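You operate a simulated robot arm through the tools that you are given. There is no shell and no other tool.

The job below is to be done with a simulated robot arm. You get a single attempt, and the scene is never put back.

TASK
Change the header block over: yellow cap screwed on, then white cap off.
Fine: stand the white cap on the fixture table.
Where things are to end (x, y in the base frame): cap within 60 mm of [540, -250].

It is judged by the outcome, as a careful person would: the job done as asked, and still so three seconds after it is handed in. It fails if anything else is knocked over, pushed out of place, dropped, spilled or broken. Lids that push on must go on centred and level and be pressed home; caps that screw on are set level and turned clockwise until they are tight.

THE ROBOT
A 6-joint arm with a four-finger gripper, fixed in place. Base frame: the origin is at the foot of the arm, x ahead of it, y to its left, z up; the work surface is at about z = 900. Units: mm, rad, N and s.
With the tool pointing down near the work surface it reaches from about 280 to 700 mm from the base axis. Its first joint turns from -2.897 to 2.897 rad. Payload 3.43 kg.
The TCP is the grasp point between the finger pads, 30 mm short of the fingertips. In the tool frame z runs along the fingers and y along their closing line. The gripper opens to 120 mm. The gripper's body begins 85 mm behind the TCP.
Orientation is that of the tool frame in the base frame, as a unit quaternion [x, y, z, w]. With the fingers straight down and closing along the base's y, the tool's x points along the base's -x, its y along +y and its z along -z.

THE INTERFACE
- The arm moves only by the tool arm_command. Its argument "moves" is a list of rows, each a list of 7 numbers: the shift along the tool's x, y, z in mm, then the turn, a rotation vector about the tool's x, y, z in rad, then the gripper command, from -1 (fully open) to 1 (shut), values between in proportion. In form: [[tx, ty, tz, ax, ay, az, jaw], ...]. A call has 1 to 20 rows; each row shifts and turns the commanded pose from where the row before left it, along the tool's axes as they then stand. A row lasts 0.2 s, in which the tool goes at most 50 mm and 0.15 rad; a call with a longer step from one row to the next is refused whole, and so is a gripper value outside its range. A pose out of reach is approached as far as the arm can. The call stops where the force on the tool passes 40 N (or 10 N more than at its start, if that is more) or the arm is blocked; 0.2 s more then pass. The fingers move at their own pace and stop on an object; they squeeze with about 23 N. The grip force told is the motor's: it shows also when the fingers shut on nothing. Time passes only in rows, and 0.2 s behind the last, so rows that do not move let the fingers close. The reply holds the time, the measured pose of the TCP, the force on the tool along the base axes, the opening and the grip force, in the units named above and with some noise, with the torque about the TCP (base axes, N m) and any sound that the robot's microphone picked up.
- Cameras (640 x 400 px; columns grow to the right, rows downward): "scene" is fixed at [389.4, -500, 1672.4]; the picture's right is [0.92, 0.39, 0.00], its down [0.35, -0.85, -0.40] and it looks along [-0.15, 0.37, -0.92] (base axes); focal length 344 px, centre (320, 200). "wrist" rides on the gripper at [71, -17, -121] in the tool frame; the picture's right is [0.23, 0.97, 0.00], its down [-0.81, 0.19, -0.55] and it looks along [-0.54, 0.13, 0.83] (tool axes); focal length 275 px, centre (320, 200). There is no depth. A picture from a camera that has moved, and an enlarged one, comes with that camera's place and axes in the base frame and with its lens. The place of the scene camera against the robot may be out by one fixed shift of up to 25 mm in any direction.
- get_image(camera): a new picture of that camera. No time passes.
- slide_trunk(by): slides the trunk up (or, below 0, down) by that many mm; the arm rides with it, the base frame stays. It gives what a move gives, with no picture.
- inspect(camera, box): a new picture of the part [left, top, right, bottom] of that camera's present view, enlarged. No time passes.
- close_job(): hands the job in; it is judged then, once.

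Nothing tells you positions but the pictures and the camera data. Unless the task says otherwise, let go and move clear before handing in.

The tools are called after "Call:" as name(argument=value, ...) on one line, values as JSON. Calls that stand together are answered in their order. arm_command: Moves the arm, as the interface text tells. Its arguments: {"type":"object","properties":{"moves":{"type":"array","items":{"type":"array","items":{"type":"number"}}}},"required":["moves"]} The other tools are called the same way: slide_trunk (by) slides the trunk up or down; get_image (camera) takes a picture; inspect (camera, box) takes an enlarged picture of a part of a camera's view; close_job () hands the job in.

At the start:

```text
clock: 0.0
tcp_pos: [275.6, -318.5, 1258.2]
tcp_rot: [0.0, 1.0, 0.0, 0.0]
wrist_force: [-0.4, -0.1, -0.7]
moment: [0.01, 0.01, 0.01]
opening: 120.0
grip_force: 0.0
trunk travel left (down, up): [-250.0, 190.0]
```

scene: 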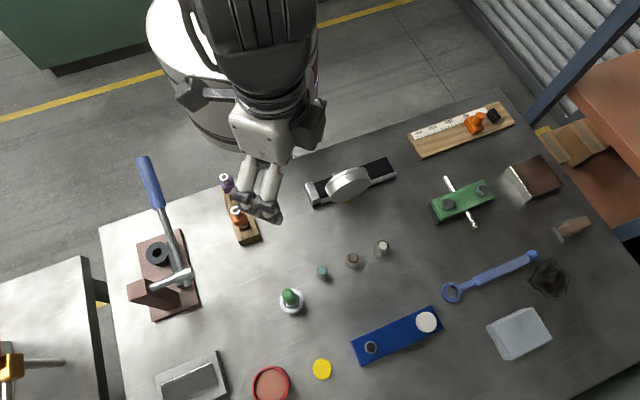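
wrist: 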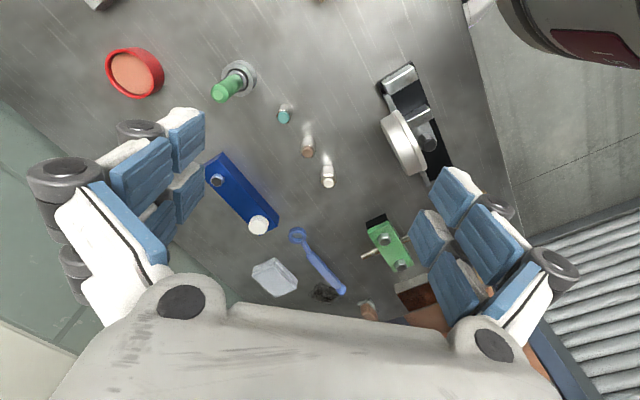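

I see a blue header block with a white cap on one port and a bare port at the other end, and a yellow cap lying on the table nearby. I'll look closer before moving.

Call:
inspect(camera="scene", box=[240, 260, 460, 400])

Call:
inspect(camera="wrist", box=[180, 130, 340, 230])

Call:
inspect(camera="scene", box=[400, 90, 620, 230])

```text
2.86 times, centred on (350, 330) of scene
camera zoom: at [389.4, -500.0, 1672.4], right [0.92, 0.39, 0.0], down [0.35, -0.85, -0.4], along [-0.15, 0.37, -0.92], focal length 984 px, centre (234, -171)
```

zoom: 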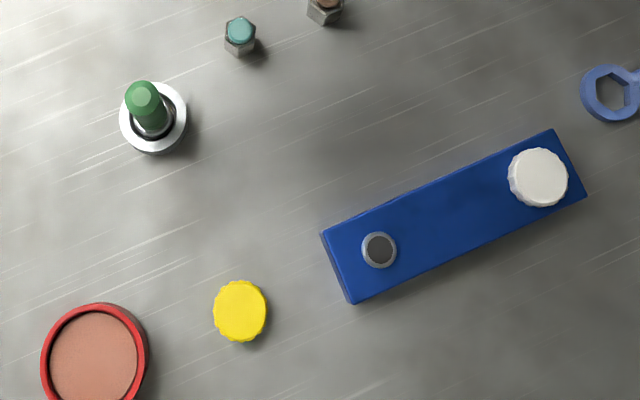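

```text
4.00 times, centred on (260, 180) of wrist
camera zoom: at [205.4, -334.3, 1379.3], right [-0.23, 0.97, 0.0], down [0.81, 0.19, 0.55], along [0.54, 0.13, -0.83], focal length 1101 px, centre (560, 280)
```

zoom: 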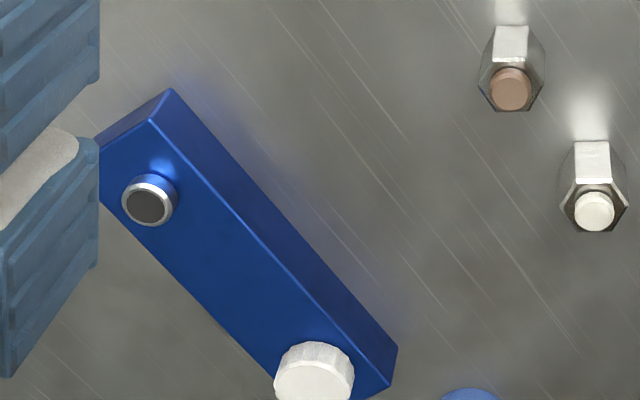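

```text
2.86 times, centred on (510, 160) of scene
camera zoom: at [389.4, -500.0, 1672.4], right [0.92, 0.39, 0.0], down [0.35, -0.85, -0.4], along [-0.15, 0.37, -0.92], focal length 984 px, centre (-223, 314)
```

zoom: 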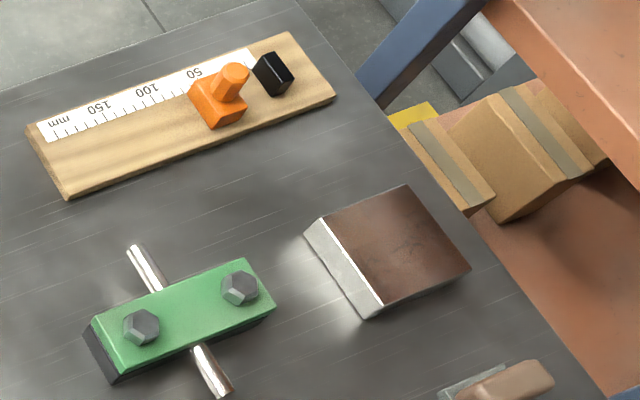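

The blue header block has a bare port near (490, -458) and the white cap near (570, -372). The yellow cap is on the table near (407, -530). I'll move above the yellow cap to see it with the wrist camera.

Call:
arm_command(moves=[[-11, -18, 15, 0, 0, 0, -1], [-11, -18, 15, 0, 0, 0, -1], [-11, -18, 15, 0, 0, 0, -1], [-11, -18, 15, 0, 0, 0, -1], [-11, -18, 15, 0, 0, 0, -1], [-11, -18, 15, 0, 0, 0, -1], [-11, -18, 15, 0, 0, 0, -1], [-11, -18, 15, 0, 0, 0, -1], [-11, -18, 15, 0, 0, 0, -1], [-11, -18, 15, 0, 0, 0, -1], [-11, -13, 15, 0, 0, 0, -1], [-10, -10, 15, 0, 0, 0, -1]])

Call:
get_image(camera="wrist")

Call:
get_image(camera="scene")

```text
clock: 2.6
tcp_pos: [407.6, -520.7, 1078.8]
tcp_rot: [0.001, 1.0, 0.0, 0.001]
wrist_force: [-0.1, 0.1, 0.2]
moment: [0.04, 0.04, 0.03]
opening: 120.1
grip_force: 0.1
trunk travel left (down, up): [-250.0, 190.0]
```

```text
taken
camera wrist: at [337.1, -537.7, 1199.2], right [-0.23, 0.97, 0.0], down [0.81, 0.19, 0.55], along [0.54, 0.13, -0.83], focal length 275 px, centre (320, 200)
```

wrist: 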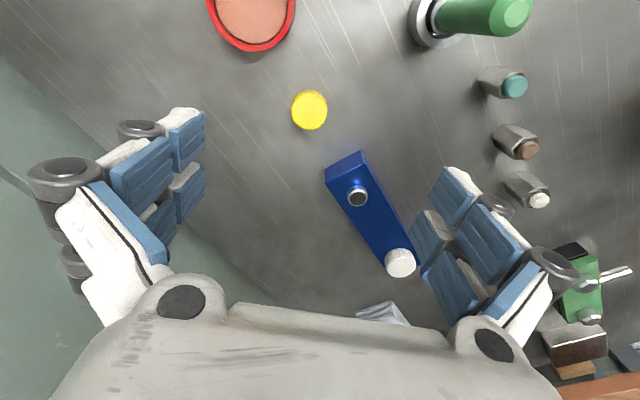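

```text
taken
```

scene: 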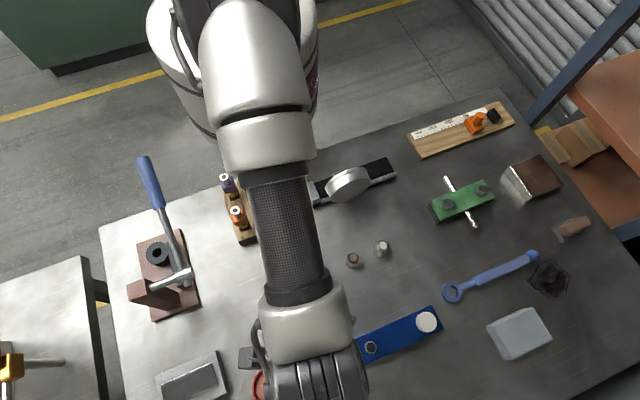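

Call:
inspect(camera="wrist", box=[270, 80, 430, 180])

Call:
inspect(camera="wrist", box=[310, 140, 470, 290])

```text
4.00 times, centred on (350, 130) of wrist
camera zoom: at [337.1, -537.7, 1199.2], right [-0.23, 0.97, 0.0], down [0.81, 0.19, 0.55], along [0.54, 0.13, -0.83], focal length 1101 px, centre (200, 480)
```

zoom: 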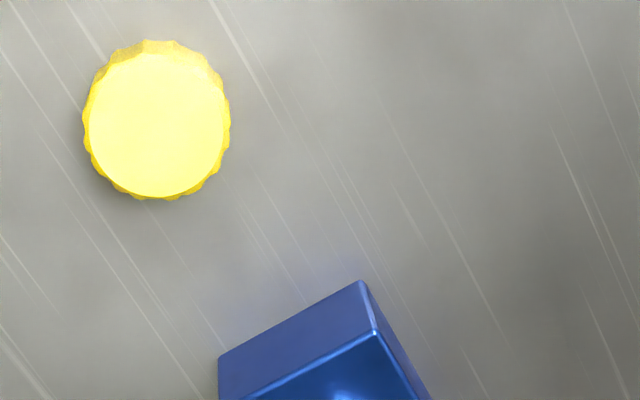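

```text
2.67 times, centred on (390, 215) of wrist
camera zoom: at [337.1, -537.7, 1199.2], right [-0.23, 0.97, 0.0], down [0.81, 0.19, 0.55], along [0.54, 0.13, -0.83], focal length 734 px, centre (133, 160)
```

zoom: 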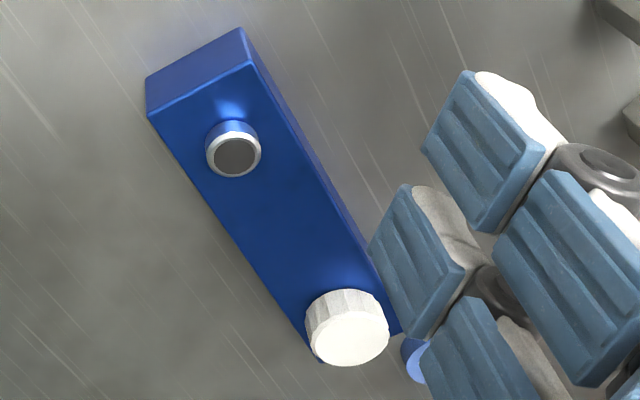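

The yellow cap sits top-up near (417, -530). Next I'll look at the bare port and white cap from close above, to get accurate heights before gripping anything.

Call:
arm_command(moves=[[-20, 16, 10, 0, 0, 0, -1], [-20, 16, 12, 0, 0, 0, -1], [-20, 16, 12, 0, 0, 0, -1], [-20, 16, 12, 0, 0, 0, -1], [0, 0, 12, 0, 0, 0, -1]])

Call:
get_image(camera="wrist")

Call:
inspect(camera="wrist", box=[240, 60, 400, 160])

Call:
inspect(camera="wrist", box=[340, 120, 500, 220])

```text
clock: 3.8
tcp_pos: [487.1, -456.2, 1021.4]
tcp_rot: [-0.001, 1.0, 0.0, 0.001]
wrist_force: [-0.1, -0.2, -0.1]
moment: [0.03, -0.02, 0.01]
opening: 119.7
grip_force: 0.0
trunk travel left (down, up): [-250.0, 190.0]
```

```text
taken
camera wrist: at [416.3, -472.3, 1141.2], right [-0.23, 0.97, 0.0], down [0.81, 0.19, 0.55], along [0.54, 0.13, -0.83], focal length 275 px, centre (320, 200)
```

wrist: 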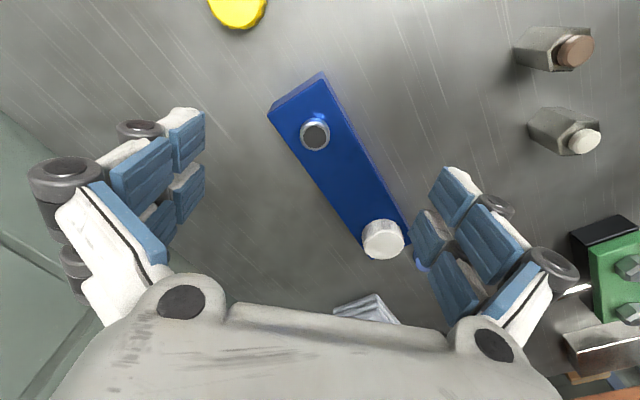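

```text
4.00 times, centred on (320, 110) of wrist
camera zoom: at [416.3, -472.3, 1141.2], right [-0.23, 0.97, 0.0], down [0.81, 0.19, 0.55], along [0.54, 0.13, -0.83], focal length 1101 px, centre (320, 560)
```

zoom: 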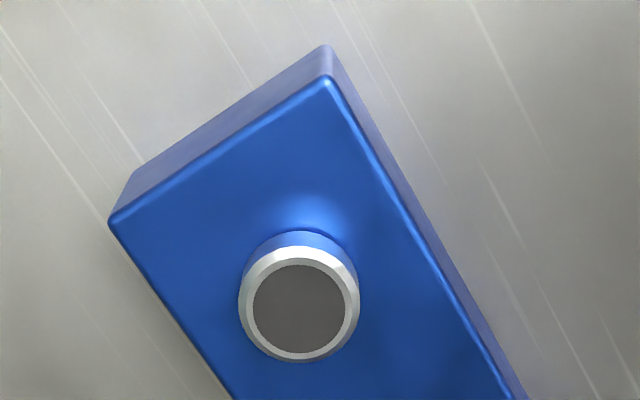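

```text
4.00 times, centred on (420, 170) of wrist
camera zoom: at [416.3, -472.3, 1141.2], right [-0.23, 0.97, 0.0], down [0.81, 0.19, 0.55], along [0.54, 0.13, -0.83], focal length 1101 px, centre (-80, 320)
```

zoom: 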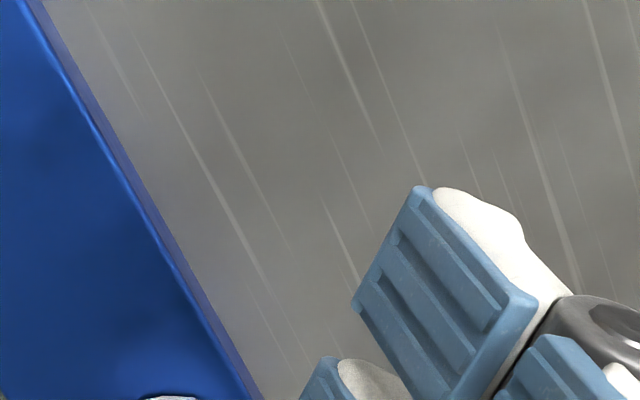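

The port top is at about (488.5, -458.3, 946), with the block top at about z 939. I'll move over the yellow cap and turn the wrist back counter-clockwise, to leave travel for tightening and to check how far the wrist turns.

Call:
arm_command(moves=[[14, -15, 5, 0, 0, 0, -1], [14, -15, 5, 0, 0, 0, -1], [14, -15, 5, 0, 0, 0, -1], [14, -15, 3, 0, 0, 0, -1], [13.6, -14.3, 3, 0, 0, 0, -1], [0, 0, 0, 0, 0, 0, -1]])

Call:
get_image(camera="wrist")

Call:
inspect(camera="wrist", box=[240, 80, 400, 180])

```text
clock: 5.2
tcp_pos: [417.0, -530.7, 999.1]
tcp_rot: [-0.001, 1.0, 0.0, 0.0]
wrist_force: [1.6, 0.5, -0.8]
moment: [0.0, 0.01, -0.02]
opening: 119.8
grip_force: 0.1
trunk travel left (down, up): [-250.0, 190.0]
```

```text
taken
camera wrist: at [346.7, -547.2, 1120.7], right [-0.23, 0.97, 0.0], down [0.81, 0.19, 0.55], along [0.54, 0.13, -0.83], focal length 275 px, centre (320, 200)
```

wrist: 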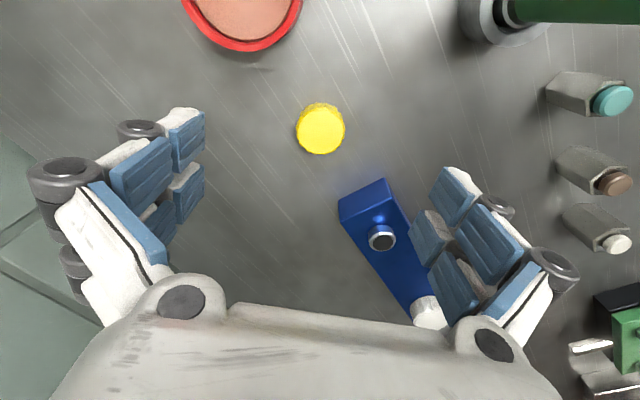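

```text
4.00 times, centred on (320, 130) of wrist
camera zoom: at [346.7, -547.2, 1120.7], right [-0.23, 0.97, 0.0], down [0.81, 0.19, 0.55], along [0.54, 0.13, -0.83], focal length 1101 px, centre (320, 480)
```

zoom: 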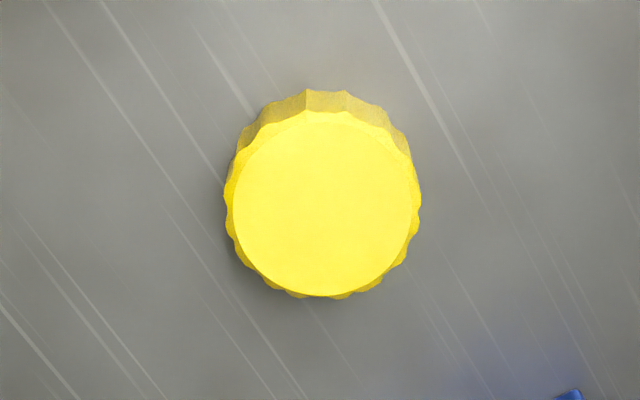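

The yellow cap is at about (417.6, -530.2), roughly 38 mm across and 14 mm tall. I'll turn the wrist counter-clockwise here, well above everything, to check how far it goes.

Call:
arm_command(moves=[[0, 0, 0, 0, 0, -0.14, -1], [0, 0, 0, 0, 0, -0.14, -1], [0, 0, 0, 0, 0, -0.14, -1], [0, 0, 0, 0, 0, -0.14, -1], [0, 0, 0, 0, 0, -0.14, -1], [0, 0, 0, 0, 0, -0.14, -1], [0, 0, 0, 0, 0, -0.14, -1], [0, 0, 0, 0, 0, -0.14, -1], [0, 0, 0, 0, 0, -0.14, -1], [0, 0, 0, 0, 0, -0.14, -1]])

```text
clock: 7.4
tcp_pos: [416.8, -530.4, 999.6]
tcp_rot: [-0.645, 0.764, 0.001, 0.0]
wrist_force: [-0.8, 0.8, -0.5]
moment: [0.01, -0.01, 0.0]
opening: 119.9
grip_force: 0.0
trunk travel left (down, up): [-250.0, 190.0]
```

Call:
arm_command(moves=[[0, 0, 0, 0, 0, -0.14, -1], [0, 0, 0, 0, 0, -0.14, -1], [0, 0, 0, 0, 0, -0.14, -1], [0, 0, 0, 0, 0, -0.14, -1], [0, 0, 0, 0, 0, -0.14, -1], [0, 0, 0, 0, 0, -0.14, -1], [0, 0, 0, 0, 0, -0.14, -1], [0, 0, 0, 0, 0, -0.14, -1], [0, 0, 0, 0, 0, -0.14, -1], [0, 0, 0, 0, 0, -0.14, -1]])

Call:
get_image(camera="wrist")

Call:
get_image(camera="scene")

```text
clock: 9.6
tcp_pos: [464.2, -431.9, 992.0]
tcp_rot: [0.931, -0.36, -0.016, 0.065]
wrist_force: [-0.1, 0.0, -1.5]
moment: [-0.02, -0.02, 0.0]
opening: 120.1
grip_force: 0.1
out of reach, approached as far as the arm can: row 5, 6, 7, 8, 9, 10
trunk travel left (down, up): [-250.0, 190.0]
```

```text
taken
camera wrist: at [539.0, -453.8, 1110.2], right [-0.48, -0.87, 0.13], down [-0.69, 0.46, 0.56], along [-0.55, 0.18, -0.82], focal length 275 px, centre (320, 200)
```

wrist: 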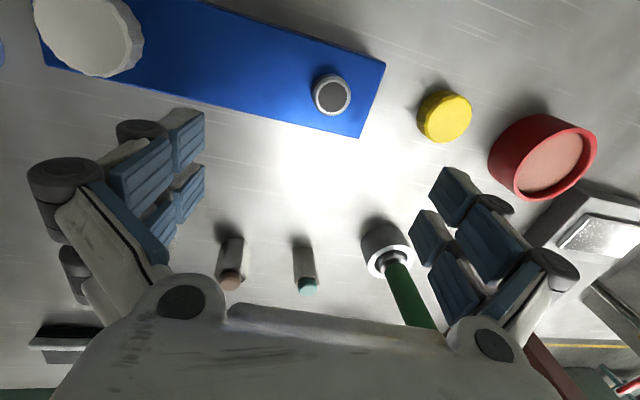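

```text
taken
```

scene: 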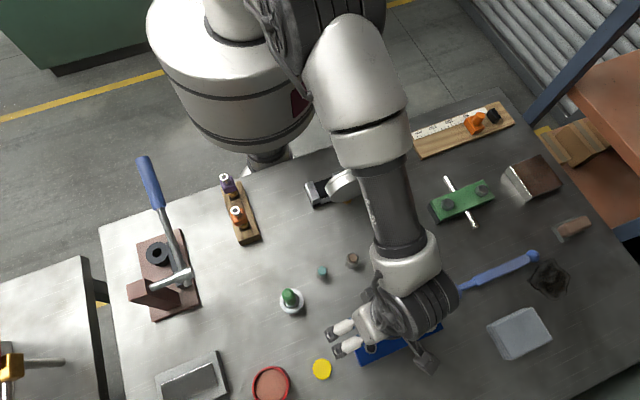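

The wrist ran out of travel at about -2 rad and the arm drifted. It touched nothing, but I'll back out gently, going up and turning the other way.

Call:
arm_command(moves=[[0, 0, -15, 0, 0, 0.14, -1]])

```text
clock: 10.0
tcp_pos: [465.6, -429.8, 1007.2]
tcp_rot: [0.903, -0.424, -0.013, 0.065]
wrist_force: [0.2, 0.2, -0.4]
moment: [-0.04, -0.03, -0.04]
opening: 119.8
grip_force: 0.1
trunk travel left (down, up): [-250.0, 190.0]
```

The commanded pose restarted from where the arm stopped, so I'll level the tool and turn back to a comfortable yaw before moving on.

Call:
arm_command(moves=[[0, 0, -5, 0.1286, -0.0318, 0, -1], [0, 0, -5, 0, 0, 0.127, -1], [0, 0, 0, 0, 0, 0.127, -1], [0, 0, 0, 0, 0, 0.127, -1], [0, 0, 0, 0, 0, 0.127, -1], [0, 0, 0, 0, 0, 0.127, -1], [0, 0, 0, 0, 0, 0.127, -1]])

```text
clock: 11.6
tcp_pos: [471.2, -424.1, 1015.8]
tcp_rot: [-0.681, 0.732, -0.001, 0.0]
wrist_force: [0.8, 0.0, 0.2]
moment: [-0.03, 0.0, -0.03]
opening: 120.0
grip_force: 0.0
out of reach, approached as far as the arm can: row 1
trunk travel left (down, up): [-250.0, 190.0]
```

Level again at yaw 1.5 rad. I'll go back over the yellow cap at safe height and check the centring from this side.

Call:
arm_command(moves=[[18.3, 7.7, 0, 0, 0, 0, -1], [18.3, 7.7, 0, 0, 0, 0, -1], [18.3, 7.7, 0, 0, 0, 0, -1], [18.3, 7.7, 0, 0, 0, 0, -1], [18.3, 7.7, 0, 0, 0, 0, -1], [18.1, 7.5, 0, 0, 0, 0, -0.2], [0, 0, 15, 0, 0, 0, -0.2], [0, 0, 15, 0, 0, 0, -0.2], [0, 0, 0, 0, 0, 0, -0.2]])

Call:
get_image(camera="wrist")

Call:
inspect(camera="wrist", box=[240, 80, 400, 180])

```text
clock: 13.6
tcp_pos: [417.0, -530.1, 985.8]
tcp_rot: [-0.681, 0.732, -0.001, 0.001]
wrist_force: [0.8, -0.8, 0.4]
moment: [-0.04, -0.03, 0.01]
opening: 71.9
grip_force: 0.0
trunk travel left (down, up): [-250.0, 190.0]
```

```text
taken
camera wrist: at [431.0, -602.9, 1107.1], right [-0.99, -0.16, 0.0], down [-0.14, 0.82, 0.55], along [-0.09, 0.54, -0.83], focal length 275 px, centre (320, 200)
```

wrist: 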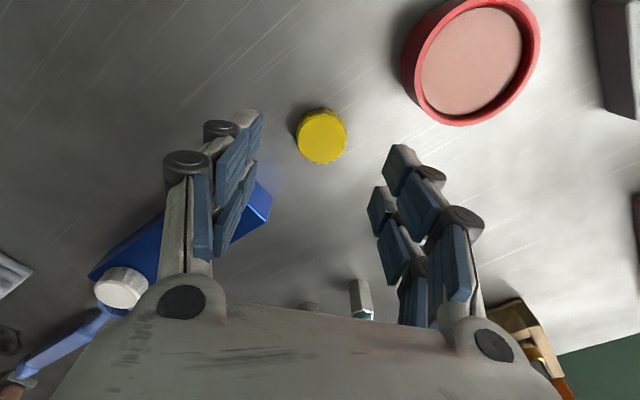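

```text
4.00 times, centred on (320, 130) of wrist
camera zoom: at [431.0, -602.9, 1107.1], right [-0.99, -0.16, 0.0], down [-0.14, 0.82, 0.55], along [-0.09, 0.54, -0.83], focal length 1101 px, centre (320, 480)
```

zoom: 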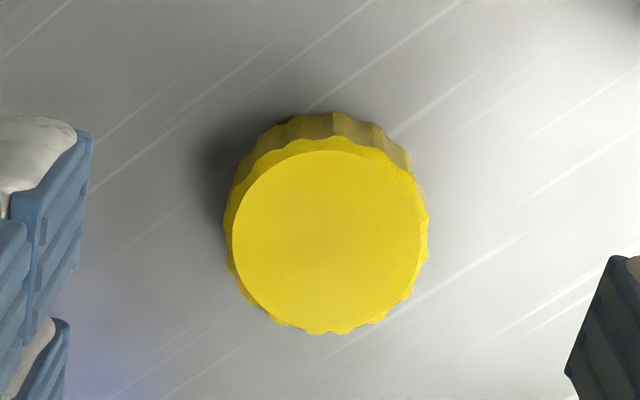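

The cap appears within about 2 mm of the tool axis. I'll go down and close on it. Then I'll release, turn about 90° and close again, so it is centred on the tool both ways.

Call:
arm_command(moves=[[0, 0, 12, 0, 0, 0, -0.2], [0, 0, 12, 0, 0, 0, -0.2], [0, 0, 12, 0, 0, 0, -0.2], [0, 0, 8, 0, 0, 0, -0.2], [0, 0, 7, 0, 0, 0, -0.2], [0, 0, 0, 0, 0, 0, -0.2]])

Call:
get_image(camera="wrist")

Call:
inspect(camera="wrist", box=[220, 100, 420, 225])

```text
clock: 15.0
tcp_pos: [418.4, -530.3, 934.4]
tcp_rot: [-0.682, 0.731, -0.001, 0.001]
wrist_force: [-0.2, -0.5, -0.5]
moment: [-0.02, -0.02, 0.03]
opening: 71.9
grip_force: 0.1
trunk travel left (down, up): [-250.0, 190.0]
```

```text
taken
camera wrist: at [430.5, -602.7, 1055.7], right [-0.99, -0.16, 0.0], down [-0.14, 0.82, 0.55], along [-0.09, 0.54, -0.83], focal length 275 px, centre (320, 200)
```

wrist: 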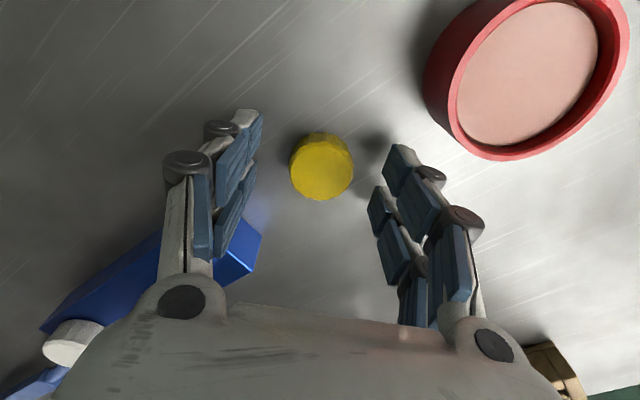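

```text
3.20 times, centred on (320, 162) of wrist
camera zoom: at [430.5, -602.7, 1055.7], right [-0.99, -0.16, 0.0], down [-0.14, 0.82, 0.55], along [-0.09, 0.54, -0.83], focal length 881 px, centre (320, 320)
```

zoom: 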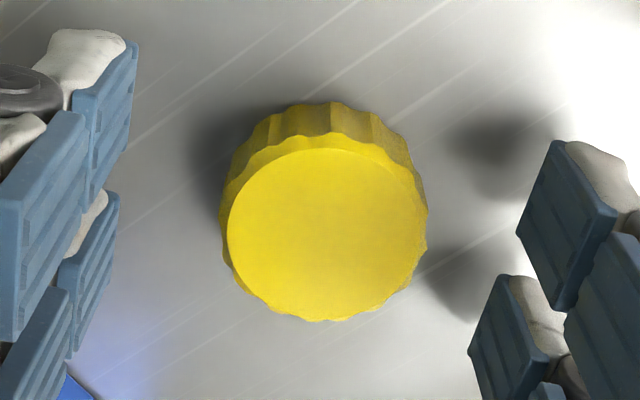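

The fingers straddle the cap with the tips just above the table. Closing on it now.

Call:
arm_command(moves=[[0, 0, 0, 0, 0, 0, 0.4], [0, 0, 0, 0, 0, 0, 0.4], [0, 0, 0, 0, 0, 0, 0.4], [0, 0, 0, 0, 0, 0, 0.4]])

Call:
inspect(camera="wrist", box=[220, 100, 420, 225])

```text
clock: 16.0
tcp_pos: [418.6, -531.0, 935.4]
tcp_rot: [-0.682, 0.732, 0.0, 0.0]
wrist_force: [-0.4, 0.0, -0.1]
moment: [0.04, -0.03, 0.01]
opening: 35.9
grip_force: 0.0
trunk travel left (down, up): [-250.0, 190.0]
```

```text
3.20 times, centred on (320, 162) of wrist
camera zoom: at [430.5, -602.7, 1055.7], right [-0.99, -0.16, 0.0], down [-0.14, 0.82, 0.55], along [-0.09, 0.54, -0.83], focal length 881 px, centre (320, 320)
```

zoom: 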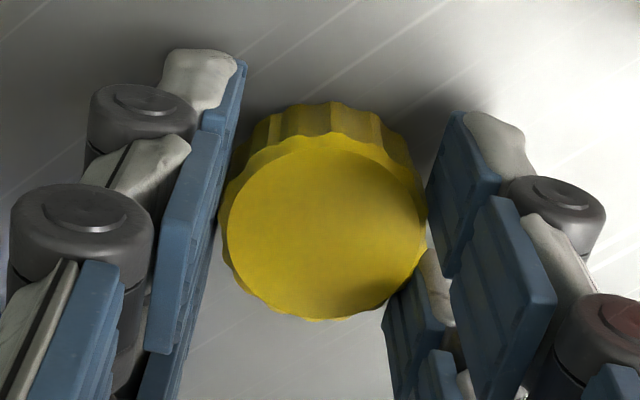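

Opening is 35.9 with no grip force, so the cap is slightly smaller than that. Closing fully.

Call:
arm_command(moves=[[0, 0, 0, 0, 0, 0, 1], [0, 0, 0, 0, 0, 0, 1], [0, 0, 0, 0, 0, 0, 1]])

Call:
inspect(camera="wrist", box=[220, 100, 420, 225])

```text
clock: 16.8
tcp_pos: [418.5, -530.6, 936.0]
tcp_rot: [-0.682, 0.732, 0.0, 0.0]
wrist_force: [0.9, 1.2, 0.0]
moment: [0.01, -0.02, -0.03]
opening: 33.5
grip_force: 22.8
trunk travel left (down, up): [-250.0, 190.0]
```

```text
3.20 times, centred on (320, 162) of wrist
camera zoom: at [430.5, -602.6, 1055.7], right [-0.99, -0.16, 0.0], down [-0.14, 0.82, 0.55], along [-0.09, 0.54, -0.83], focal length 881 px, centre (320, 320)
```

zoom: 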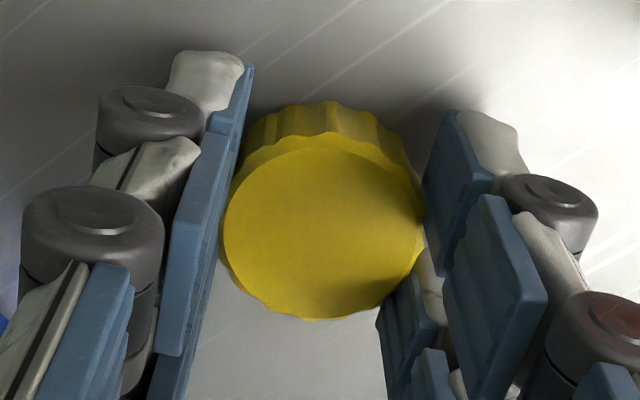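

Gripped at 33.5 mm. Now I'll open a little, turn 86° and close again to centre it the other way.

Call:
arm_command(moves=[[0, 0, 0, 0, 0, 0, 0.1], [0, 0, 0, 0, 0, 0, 0.1], [0, 0, 0, 0, 0, 0.15, 0.1], [0, 0, 0, 0, 0, 0.15, 0.1], [0, 0, 0, 0, 0, 0.15, 0.1], [0, 0, 0, 0, 0, 0.15, 0.1], [0, 0, 0, 0, 0, 0.15, 0.1], [0, 0, 0, 0, 0, 0.15, 0.1], [0, 0, 0, 0, 0, 0.15, 0.1], [0, 0, 0, 0, 0, 0.15, 0.1], [0, 0, 0, 0, 0, 0.15, 0.1], [0, 0, 0, 0, 0, 0.15, 0.1], [0, 0, 0, 0, 0, 0, 1], [0, 0, 0, 0, 0, 0, 1], [0, 0, 0, 0, 0, 0, 1], [0, 0, 0, 0, 0, 0, 1]])

Call:
inspect(camera="wrist", box=[220, 100, 420, 225])

```text
clock: 20.2
tcp_pos: [417.9, -530.2, 935.4]
tcp_rot: [-0.001, 1.0, 0.0, 0.0]
wrist_force: [0.4, -0.1, 0.3]
moment: [0.0, 0.01, -0.02]
opening: 33.5
grip_force: 22.4
trunk travel left (down, up): [-250.0, 190.0]
```

```text
3.20 times, centred on (320, 162) of wrist
camera zoom: at [347.2, -547.3, 1055.9], right [-0.23, 0.97, 0.0], down [0.81, 0.19, 0.55], along [0.54, 0.13, -0.83], focal length 881 px, centre (320, 320)
```

zoom: 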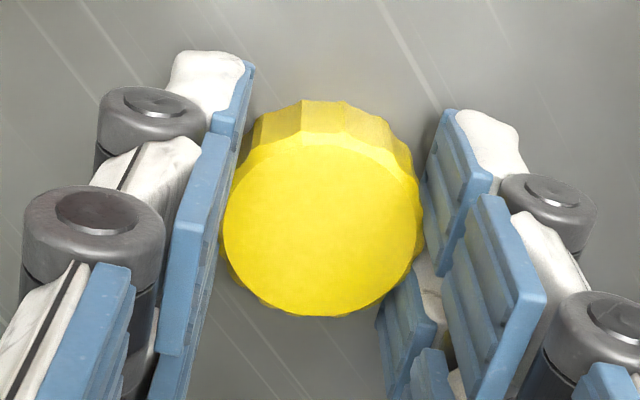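

The cap is now centred on the tool axis in both directions. I'll release it, rise straight up and photograph it as an on-axis reference. Then I'll measure the port the same way.

Call:
arm_command(moves=[[0, 0, 0, 0, 0, 0, -0.1], [0, 0, 0, 0, 0, 0, -0.1], [0, 0, 0, 0, 0, 0, -0.1], [0, 0, -5, 0, 0, 0, -0.1], [0, 0, -10, 0, 0, 0, -0.2], [0, 0, -15, 0, 0, 0, -0.2], [0, 0, -20, 0, 0, 0, -0.2], [0, 0, 0, 0, 0, 0, -0.2]])

Call:
inspect(camera="wrist", box=[240, 80, 400, 180])

```text
clock: 22.0
tcp_pos: [417.4, -529.8, 984.7]
tcp_rot: [-0.001, 1.0, -0.001, 0.0]
wrist_force: [-1.3, -0.1, -0.6]
moment: [0.0, -0.01, 0.01]
opening: 71.9
grip_force: 0.0
trunk travel left (down, up): [-250.0, 190.0]
```

```text
4.00 times, centred on (320, 130) of wrist
camera zoom: at [347.2, -547.3, 1105.8], right [-0.23, 0.97, 0.0], down [0.81, 0.19, 0.55], along [0.54, 0.13, -0.83], focal length 1101 px, centre (320, 480)
```

zoom: 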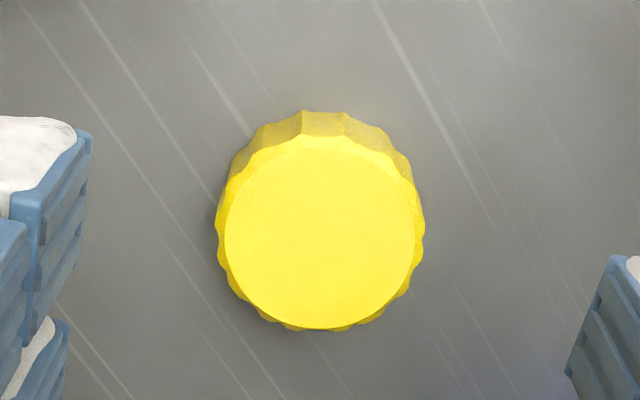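

The camera model matches the on-axis cap to within a pixel. Now the same view over the port, from two yaws.

Call:
arm_command(moves=[[0, 0, -20, 0, 0, 0, -0.2], [0, 0, -15, 0, 0, 0, -0.2], [-17.6, 18, 0, 0, 0, 0, -0.2], [-17.6, 18, 0, 0, 0, 0, -0.2], [-17.5, 18, 0, 0, 0, 0, -0.2], [-17.5, 17.9, 0, 0, 0, 0, -0.2], [0, 0, 0, 0, 0, 0, -0.2]])

Call:
inspect(camera="wrist", box=[240, 80, 400, 180])

Call:
get_image(camera="wrist")

```text
clock: 23.6
tcp_pos: [488.3, -457.8, 1019.8]
tcp_rot: [-0.001, 1.0, 0.0, 0.001]
wrist_force: [0.0, 0.4, 0.2]
moment: [0.02, 0.01, -0.02]
opening: 72.2
grip_force: 0.0
trunk travel left (down, up): [-250.0, 190.0]
```

```text
4.00 times, centred on (320, 130) of wrist
camera zoom: at [417.1, -474.8, 1140.5], right [-0.23, 0.97, 0.0], down [0.81, 0.19, 0.55], along [0.54, 0.13, -0.83], focal length 1101 px, centre (320, 480)
```

zoom: 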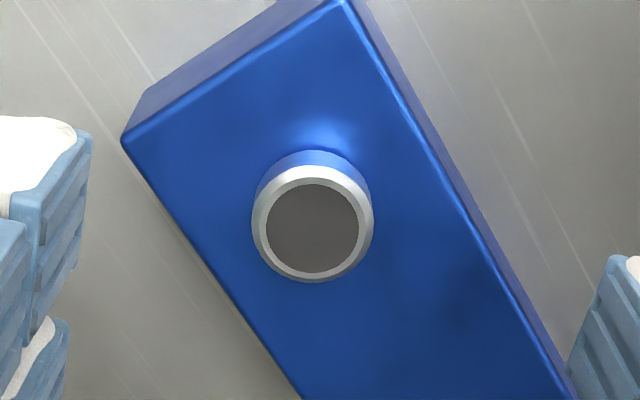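

```text
taken
camera wrist: at [417.1, -474.8, 1140.5], right [-0.23, 0.97, 0.0], down [0.81, 0.19, 0.55], along [0.54, 0.13, -0.83], focal length 275 px, centre (320, 200)
```

wrist: 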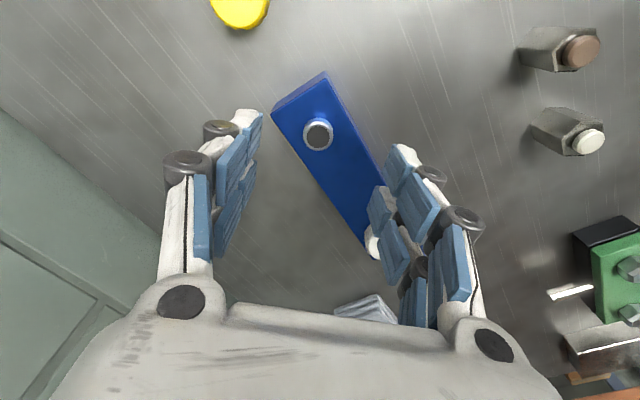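

Call:
arm_command(moves=[[0, 0, 0, 0, 0, -0.15, -0.2], [0, 0, 0, 0, 0, -0.15, -0.2], [0, 0, 0, 0, 0, -0.15, -0.2], [0, 0, 0, 0, 0, -0.15, -0.2], [0, 0, 0, 0, 0, -0.15, -0.2], [0, 0, 0, 0, 0, -0.15, -0.2], [0, 0, 0, 0, 0, -0.15, -0.2], [0, 0, 0, 0, 0, -0.15, -0.2], [0, 0, 0, 0, 0, -0.15, -0.2], [0, 0, 0, 0, 0, -0.15, -0.2], [0, 0, 0, 0, 0, 0, -0.2]])

Call:
inspect(camera="wrist", box=[240, 80, 400, 180])

Call:
get_image(camera="wrist")

```text
clock: 26.0
tcp_pos: [488.3, -458.6, 1019.4]
tcp_rot: [-0.683, 0.731, 0.0, 0.0]
wrist_force: [1.2, -0.2, -0.1]
moment: [-0.01, -0.01, 0.03]
opening: 71.9
grip_force: 0.2
trunk travel left (down, up): [-250.0, 190.0]
```

```text
4.00 times, centred on (320, 130) of wrist
camera zoom: at [500.3, -530.3, 1140.8], right [-0.99, -0.16, 0.0], down [-0.14, 0.82, 0.55], along [-0.09, 0.54, -0.83], focal length 1101 px, centre (320, 480)
```

zoom: 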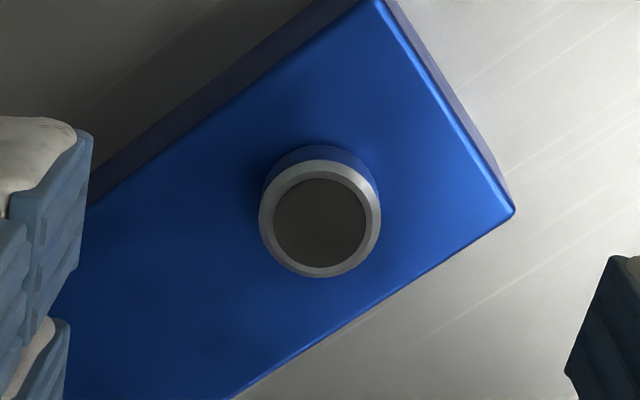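

```text
taken
camera wrist: at [500.3, -530.3, 1140.8], right [-0.99, -0.16, 0.0], down [-0.14, 0.82, 0.55], along [-0.09, 0.54, -0.83], focal length 275 px, centre (320, 200)
```

wrist: 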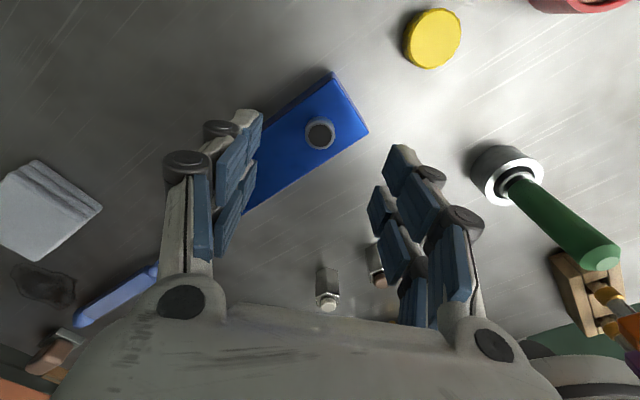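

Both views agree that the port centre is at (488.55, -459.0). I'll return to the yellow cap at this yaw and pick it up.

Call:
arm_command(moves=[[19.2, 16.2, 0, 0, 0, 0, -0.2], [19.2, 16.2, 0, 0, 0, 0, -0.2], [19.2, 16.2, 0, 0, 0, 0, -0.2], [19.2, 16.3, 0, 0, 0, 0, -0.2], [0, 0, 20, 0, 0, 0, -0.2], [0, 0, 20, 0, 0, 0, -0.2], [0, 0, 20, 0, 0, 0, -0.2], [0, 0, 15, 0, 0, 0, -0.2], [0, 0, 10.5, 0, 0, 0, -0.2], [0, 0, 0, 0, 0, 0, -0.2]])

Call:
inspect(camera="wrist", box=[220, 100, 420, 225])

```text
clock: 28.2
tcp_pos: [418.7, -530.4, 935.9]
tcp_rot: [-0.682, 0.732, -0.001, 0.0]
wrist_force: [-0.1, 0.3, -0.2]
moment: [-0.03, 0.01, 0.01]
opening: 72.0
grip_force: 0.0
trunk travel left (down, up): [-250.0, 190.0]
```

```text
3.20 times, centred on (320, 162) of wrist
camera zoom: at [430.4, -602.7, 1055.9], right [-0.99, -0.16, 0.0], down [-0.14, 0.82, 0.55], along [-0.09, 0.54, -0.83], focal length 881 px, centre (320, 320)
```

zoom: 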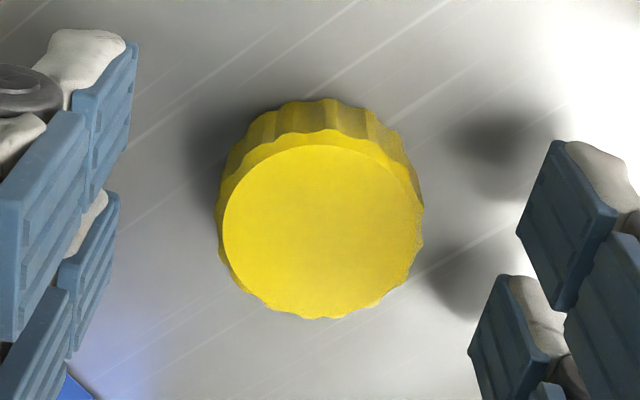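

Lined up, with the cap centred between the fingers. I'll close and lift it straight up.

Call:
arm_command(moves=[[0, 0, 0, 0, 0, 0, 1], [0, 0, 0, 0, 0, 0, 1], [0, 0, 0, 0, 0, 0, 1], [0, 0, 0, 0, 0, 0, 1], [0, 0, 0, 0, 0, 0, 1], [0, 0, -5, 0, 0, 0, 1], [0, 0, -15, 0, 0, 0, 1], [0, 0, -20, 0, 0, 0, 1], [0, 0, -20, 0, 0, 0, 1], [0, 0, -15, 0, 0, 0, 1], [0, 0, 0, 0, 0, 0, 1]])

Call:
get_image(camera="wrist")

Call:
inspect(camera="wrist", box=[220, 100, 420, 225])

```text
clock: 30.6
tcp_pos: [417.9, -530.7, 1010.1]
tcp_rot: [-0.681, 0.732, 0.0, 0.0]
wrist_force: [0.9, 0.3, -0.7]
moment: [0.03, -0.02, -0.02]
opening: 33.7
grip_force: 23.1
trunk travel left (down, up): [-250.0, 190.0]
```

```text
taken
camera wrist: at [430.5, -602.4, 1130.4], right [-0.99, -0.16, 0.0], down [-0.14, 0.82, 0.55], along [-0.09, 0.55, -0.83], focal length 275 px, centre (320, 200)
```

wrist: 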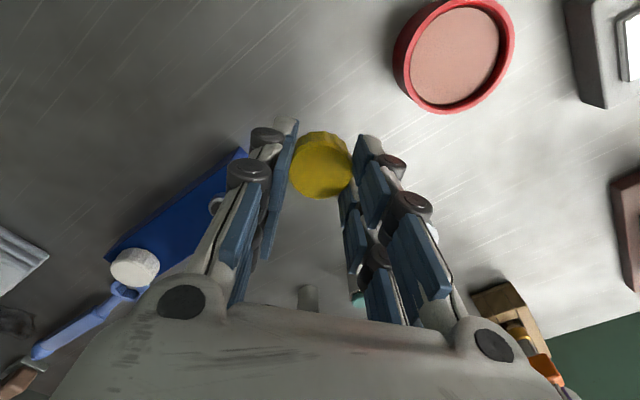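

```text
3.20 times, centred on (320, 162) of wrist
camera zoom: at [430.5, -602.4, 1130.4], right [-0.99, -0.16, 0.0], down [-0.14, 0.82, 0.55], along [-0.09, 0.55, -0.83], focal length 881 px, centre (320, 320)
```

zoom: 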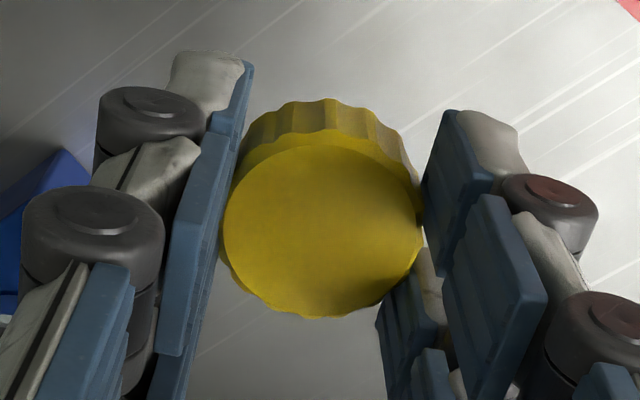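

The cap is held level, with its bottom about 35 mm below the TCP. I'll carry it over the port at safe height.

Call:
arm_command(moves=[[-12.7, -10.8, 0, 0, 0, 0, 1], [-12.7, -10.8, 0, 0, 0, 0, 1], [-12.7, -10.8, 0, 0, 0, 0, 1], [-12.7, -10.8, 0, 0, 0, 0, 1], [-12.7, -10.8, 0, 0, 0, 0, 1], [-12.7, -10.8, 0, 0, 0, 0, 1], [0, 0, 0, 0, 0, 0, 1], [0, 0, 10, 0, 0, 0, 1], [0, 0, 8, 0, 0, 0, 1], [0, 0, 0, 0, 0, 0, 1]])

Call:
get_image(camera="wrist")

Call:
inspect(camera="wrist", box=[240, 80, 400, 180])

Call:
inspect(camera="scene", box=[320, 260, 480, 360])

```text
clock: 32.8
tcp_pos: [486.2, -459.0, 991.5]
tcp_rot: [-0.682, 0.731, -0.001, 0.001]
wrist_force: [0.6, -0.7, -0.7]
moment: [0.0, -0.01, -0.02]
opening: 33.5
grip_force: 23.2
trunk travel left (down, up): [-250.0, 190.0]
```

```text
taken
camera wrist: at [499.5, -531.2, 1112.6], right [-0.99, -0.16, 0.0], down [-0.14, 0.82, 0.55], along [-0.09, 0.54, -0.83], focal length 275 px, centre (320, 200)
```

wrist: 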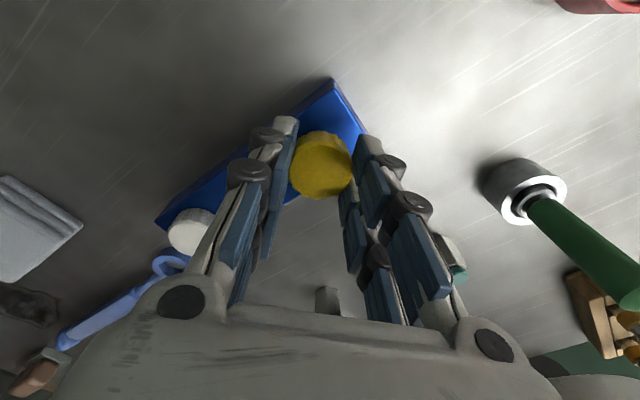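

```text
4.00 times, centred on (320, 130) of wrist
camera zoom: at [499.5, -531.2, 1112.6], right [-0.99, -0.16, 0.0], down [-0.14, 0.82, 0.55], along [-0.09, 0.54, -0.83], focal length 1101 px, centre (320, 480)
```

zoom: 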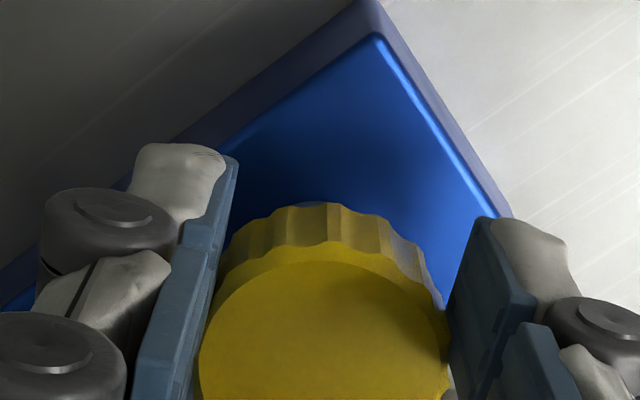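

```text
4.00 times, centred on (400, 310) of scene
camera zoom: at [389.4, -500.0, 1672.4], right [0.92, 0.39, 0.0], down [0.35, -0.85, -0.4], along [-0.15, 0.37, -0.92], focal length 1377 px, centre (0, -240)
```

zoom: 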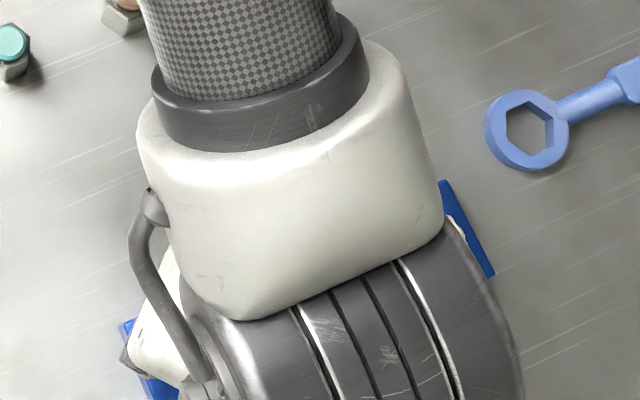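

Camera data shows I'm about 0.9 mm short in x. I'll make a fine correction before lowering.

Call:
arm_command(moves=[[-0.4, -0.9, 0, 0, 0, 0, 1], [0, 0, 4, 0, 0, 0, 1], [0, 0, 0, 0, 0, 0, 1]])

Call:
inspect(camera="wrist", box=[240, 80, 400, 180])

```text
clock: 33.6
tcp_pos: [488.3, -459.2, 987.3]
tcp_rot: [-0.681, 0.732, -0.001, 0.0]
wrist_force: [0.8, 0.8, -0.9]
moment: [0.0, 0.03, -0.01]
opening: 33.7
grip_force: 22.6
trunk travel left (down, up): [-250.0, 190.0]
```

```text
4.00 times, centred on (320, 130) of wrist
camera zoom: at [500.7, -530.8, 1108.3], right [-0.99, -0.16, 0.0], down [-0.14, 0.82, 0.55], along [-0.09, 0.54, -0.83], focal length 1101 px, centre (320, 480)
```

zoom: 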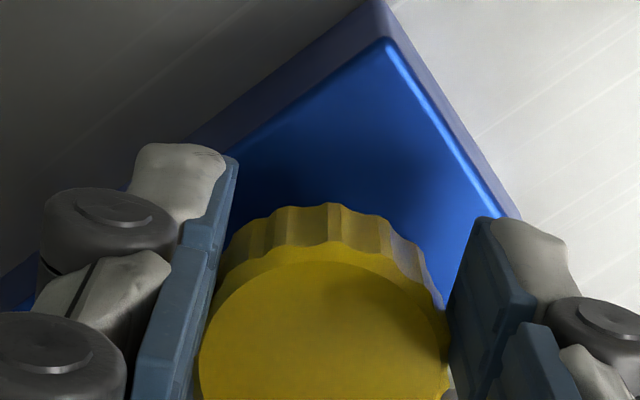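

Within 0.3 mm now. I'll lower slowly and feel for contact.

Call:
arm_command(moves=[[0, 0, 1.5, 0, 0, 0, 1], [0, 0, 1.5, 0, 0, 0, 1], [0, 0, 1, 0, 0, 0, 1], [0, 0, 1, 0, 0, 0, 1], [0, 0, 0, 0, 0, 0, 1]])

```text
clock: 34.8
tcp_pos: [488.2, -458.5, 982.8]
tcp_rot: [-0.682, 0.732, -0.001, 0.001]
wrist_force: [0.0, -0.2, -0.8]
moment: [0.0, -0.03, 0.01]
opening: 33.0
grip_force: 22.7
trunk travel left (down, up): [-250.0, 190.0]
```

Call:
arm_command(moves=[[0, 0, 1, 0, 0, 0, 1], [0, 0, 1, 0, 0, 0, 1], [0, 0, 0, 0, 0, 0, 1]])

```text
clock: 35.6
tcp_pos: [489.2, -458.5, 979.9]
tcp_rot: [-0.682, 0.731, -0.001, 0.0]
wrist_force: [0.0, 0.3, -0.9]
moment: [-0.01, 0.01, 0.01]
opening: 33.4
grip_force: 23.1
trunk travel left (down, up): [-250.0, 190.0]
```

Call:
arm_command(moves=[[0, 0, 0.7, 0, 0, 0, 1], [0, 0, 0.7, 0, 0, 0, 1], [0, 0, 0, 0, 0, 0, 1]])

Call:
inspect(camera="wrist", box=[240, 80, 400, 180])

```text
clock: 36.4
tcp_pos: [487.7, -458.2, 979.4]
tcp_rot: [-0.681, 0.732, -0.001, 0.0]
wrist_force: [-0.3, -0.2, -0.3]
moment: [0.02, 0.02, -0.01]
opening: 33.4
grip_force: 22.9
trunk travel left (down, up): [-250.0, 190.0]
```

```text
4.00 times, centred on (320, 130) of wrist
camera zoom: at [500.9, -530.6, 1099.8], right [-0.99, -0.16, 0.0], down [-0.14, 0.82, 0.55], along [-0.09, 0.55, -0.83], focal length 1101 px, centre (320, 480)
```

zoom: 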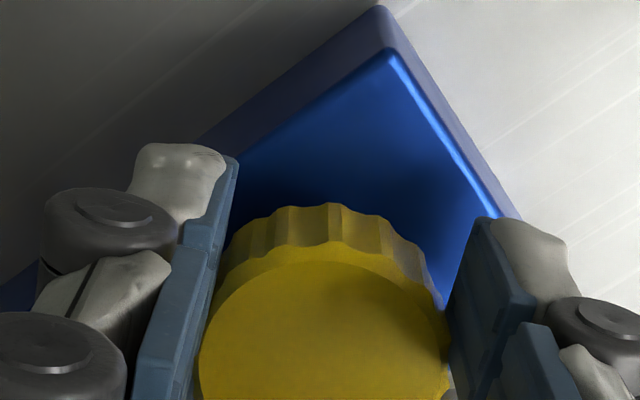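

Call:
arm_command(moves=[[0.3, 0.3, 0.7, 0, 0, 0, 1], [0, 0, 0.7, 0, 0, 0, 1], [0, 0, 0, 0, 0, 0, 1]])

Call:
arm_command(moves=[[0, 0, 0.7, 0, 0, 0, 1], [0, 0, 0.7, 0, 0, 0, 1], [0, 0, 0, 0, 0, 0, 1]])

```text
clock: 37.2
tcp_pos: [488.3, -458.9, 978.4]
tcp_rot: [-0.681, 0.732, -0.001, 0.001]
wrist_force: [-0.3, 0.6, -1.2]
moment: [0.0, 0.0, -0.01]
opening: 33.4
grip_force: 23.0
trunk travel left (down, up): [-250.0, 190.0]
```

```text
clock: 38.0
tcp_pos: [488.5, -459.4, 975.4]
tcp_rot: [-0.682, 0.731, -0.001, 0.0]
wrist_force: [0.5, 0.5, -0.9]
moment: [-0.03, 0.01, 0.0]
opening: 33.4
grip_force: 23.4
trunk travel left (down, up): [-250.0, 190.0]
```

Call:
inspect(camera="wrist", box=[220, 80, 420, 205])

Call:
inspect(camera="scene", box=[320, 300, 440, 375])

```text
3.20 times, centred on (320, 142) of wrist
camera zoom: at [500.8, -531.0, 1096.9], right [-0.99, -0.16, 0.0], down [-0.14, 0.82, 0.55], along [-0.09, 0.55, -0.83], focal length 881 px, centre (320, 384)
```

zoom: 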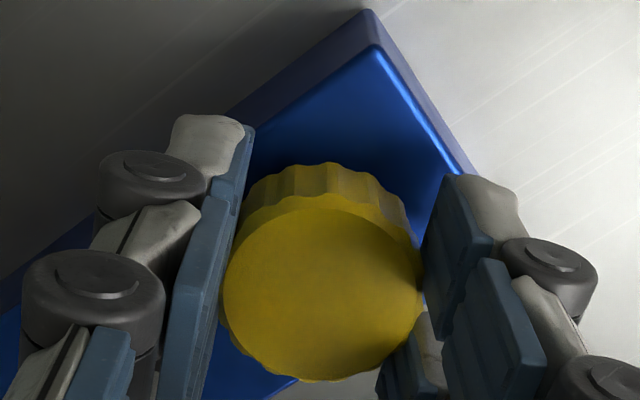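

```text
5.33 times, centred on (380, 338) of scene
camera zoom: at [389.4, -500.0, 1672.4], right [0.92, 0.39, 0.0], down [0.35, -0.85, -0.4], along [-0.15, 0.37, -0.92], focal length 1836 px, centre (0, -533)
```

zoom: 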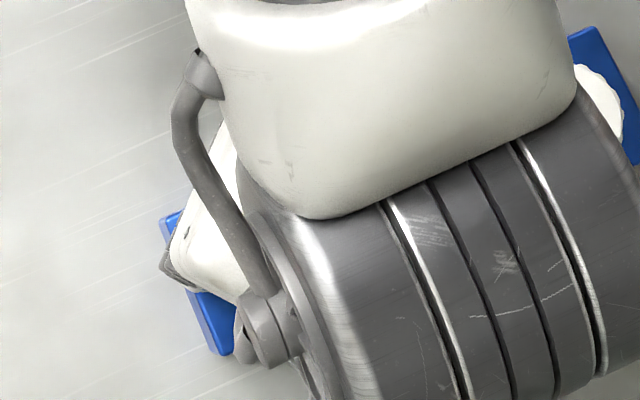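

No contact yet. Refined triangulation puts the block top nearer z 935, so the cap skirt has likely started over the neck. I'll continue down gently.

Call:
arm_command(moves=[[0, 0, 0.7, 0, 0, 0, 1], [0, 0, 0.7, 0, 0, 0, 1], [0, 0, 0, 0, 0, 0, 1]])

Call:
arm_command(moves=[[0, 0, 0.6, 0, 0, 0, 1], [0, 0, 0.6, 0, 0, 0, 1], [0, 0, 0, 0, 0, 0, 1]])

```text
clock: 38.8
tcp_pos: [486.9, -459.8, 975.7]
tcp_rot: [-0.682, 0.731, -0.001, 0.001]
wrist_force: [-2.2, -2.6, 0.0]
moment: [-0.09, 0.08, -0.04]
opening: 33.4
grip_force: 23.1
trunk travel left (down, up): [-250.0, 190.0]
```

```text
clock: 39.6
tcp_pos: [487.9, -460.2, 973.9]
tcp_rot: [-0.682, 0.731, -0.001, 0.0]
wrist_force: [-3.9, -2.0, 4.6]
moment: [-0.03, 0.15, 0.01]
opening: 33.4
grip_force: 23.3
trunk travel left (down, up): [-250.0, 190.0]
```

First contact is about 4 N, with a small sideways push towards -x and -y. I'll nudge that way to centre on the port.

Call:
arm_command(moves=[[0.3, 0.5, 0, 0, 0, 0, 1], [0, 0, 0, 0, 0, 0, 1]])

Call:
inspect(camera="wrist", box=[220, 80, 420, 205])

```text
clock: 40.2
tcp_pos: [487.6, -460.0, 973.8]
tcp_rot: [-0.682, 0.732, -0.002, 0.001]
wrist_force: [-1.0, -3.4, 6.0]
moment: [0.0, 0.08, 0.01]
opening: 33.4
grip_force: 22.6
trunk travel left (down, up): [-250.0, 190.0]
```

```text
3.20 times, centred on (320, 142) of wrist
camera zoom: at [500.2, -531.3, 1095.0], right [-0.99, -0.16, 0.0], down [-0.14, 0.82, 0.55], along [-0.09, 0.54, -0.83], focal length 881 px, centre (320, 384)
```

zoom: 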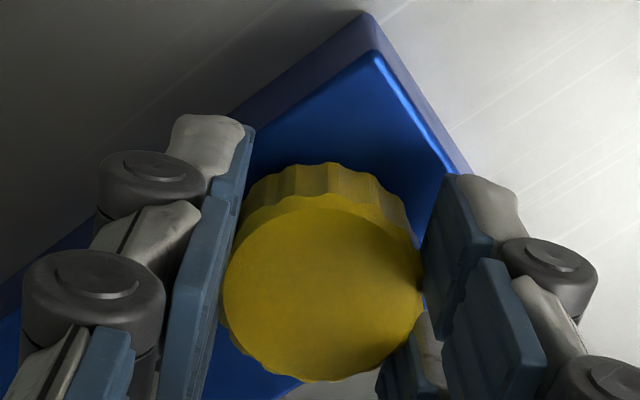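

Call:
arm_command(moves=[[0.4, 0.1, 0, 0, 0, 0, 1], [0, 0, 0, 0, 0, 0, 1]])

```text
clock: 40.8
tcp_pos: [487.9, -459.7, 974.3]
tcp_rot: [-0.682, 0.732, -0.001, 0.001]
wrist_force: [1.4, -2.0, 6.5]
moment: [-0.05, -0.04, 0.04]
opening: 33.5
grip_force: 23.1
trunk travel left (down, up): [-250.0, 190.0]
```

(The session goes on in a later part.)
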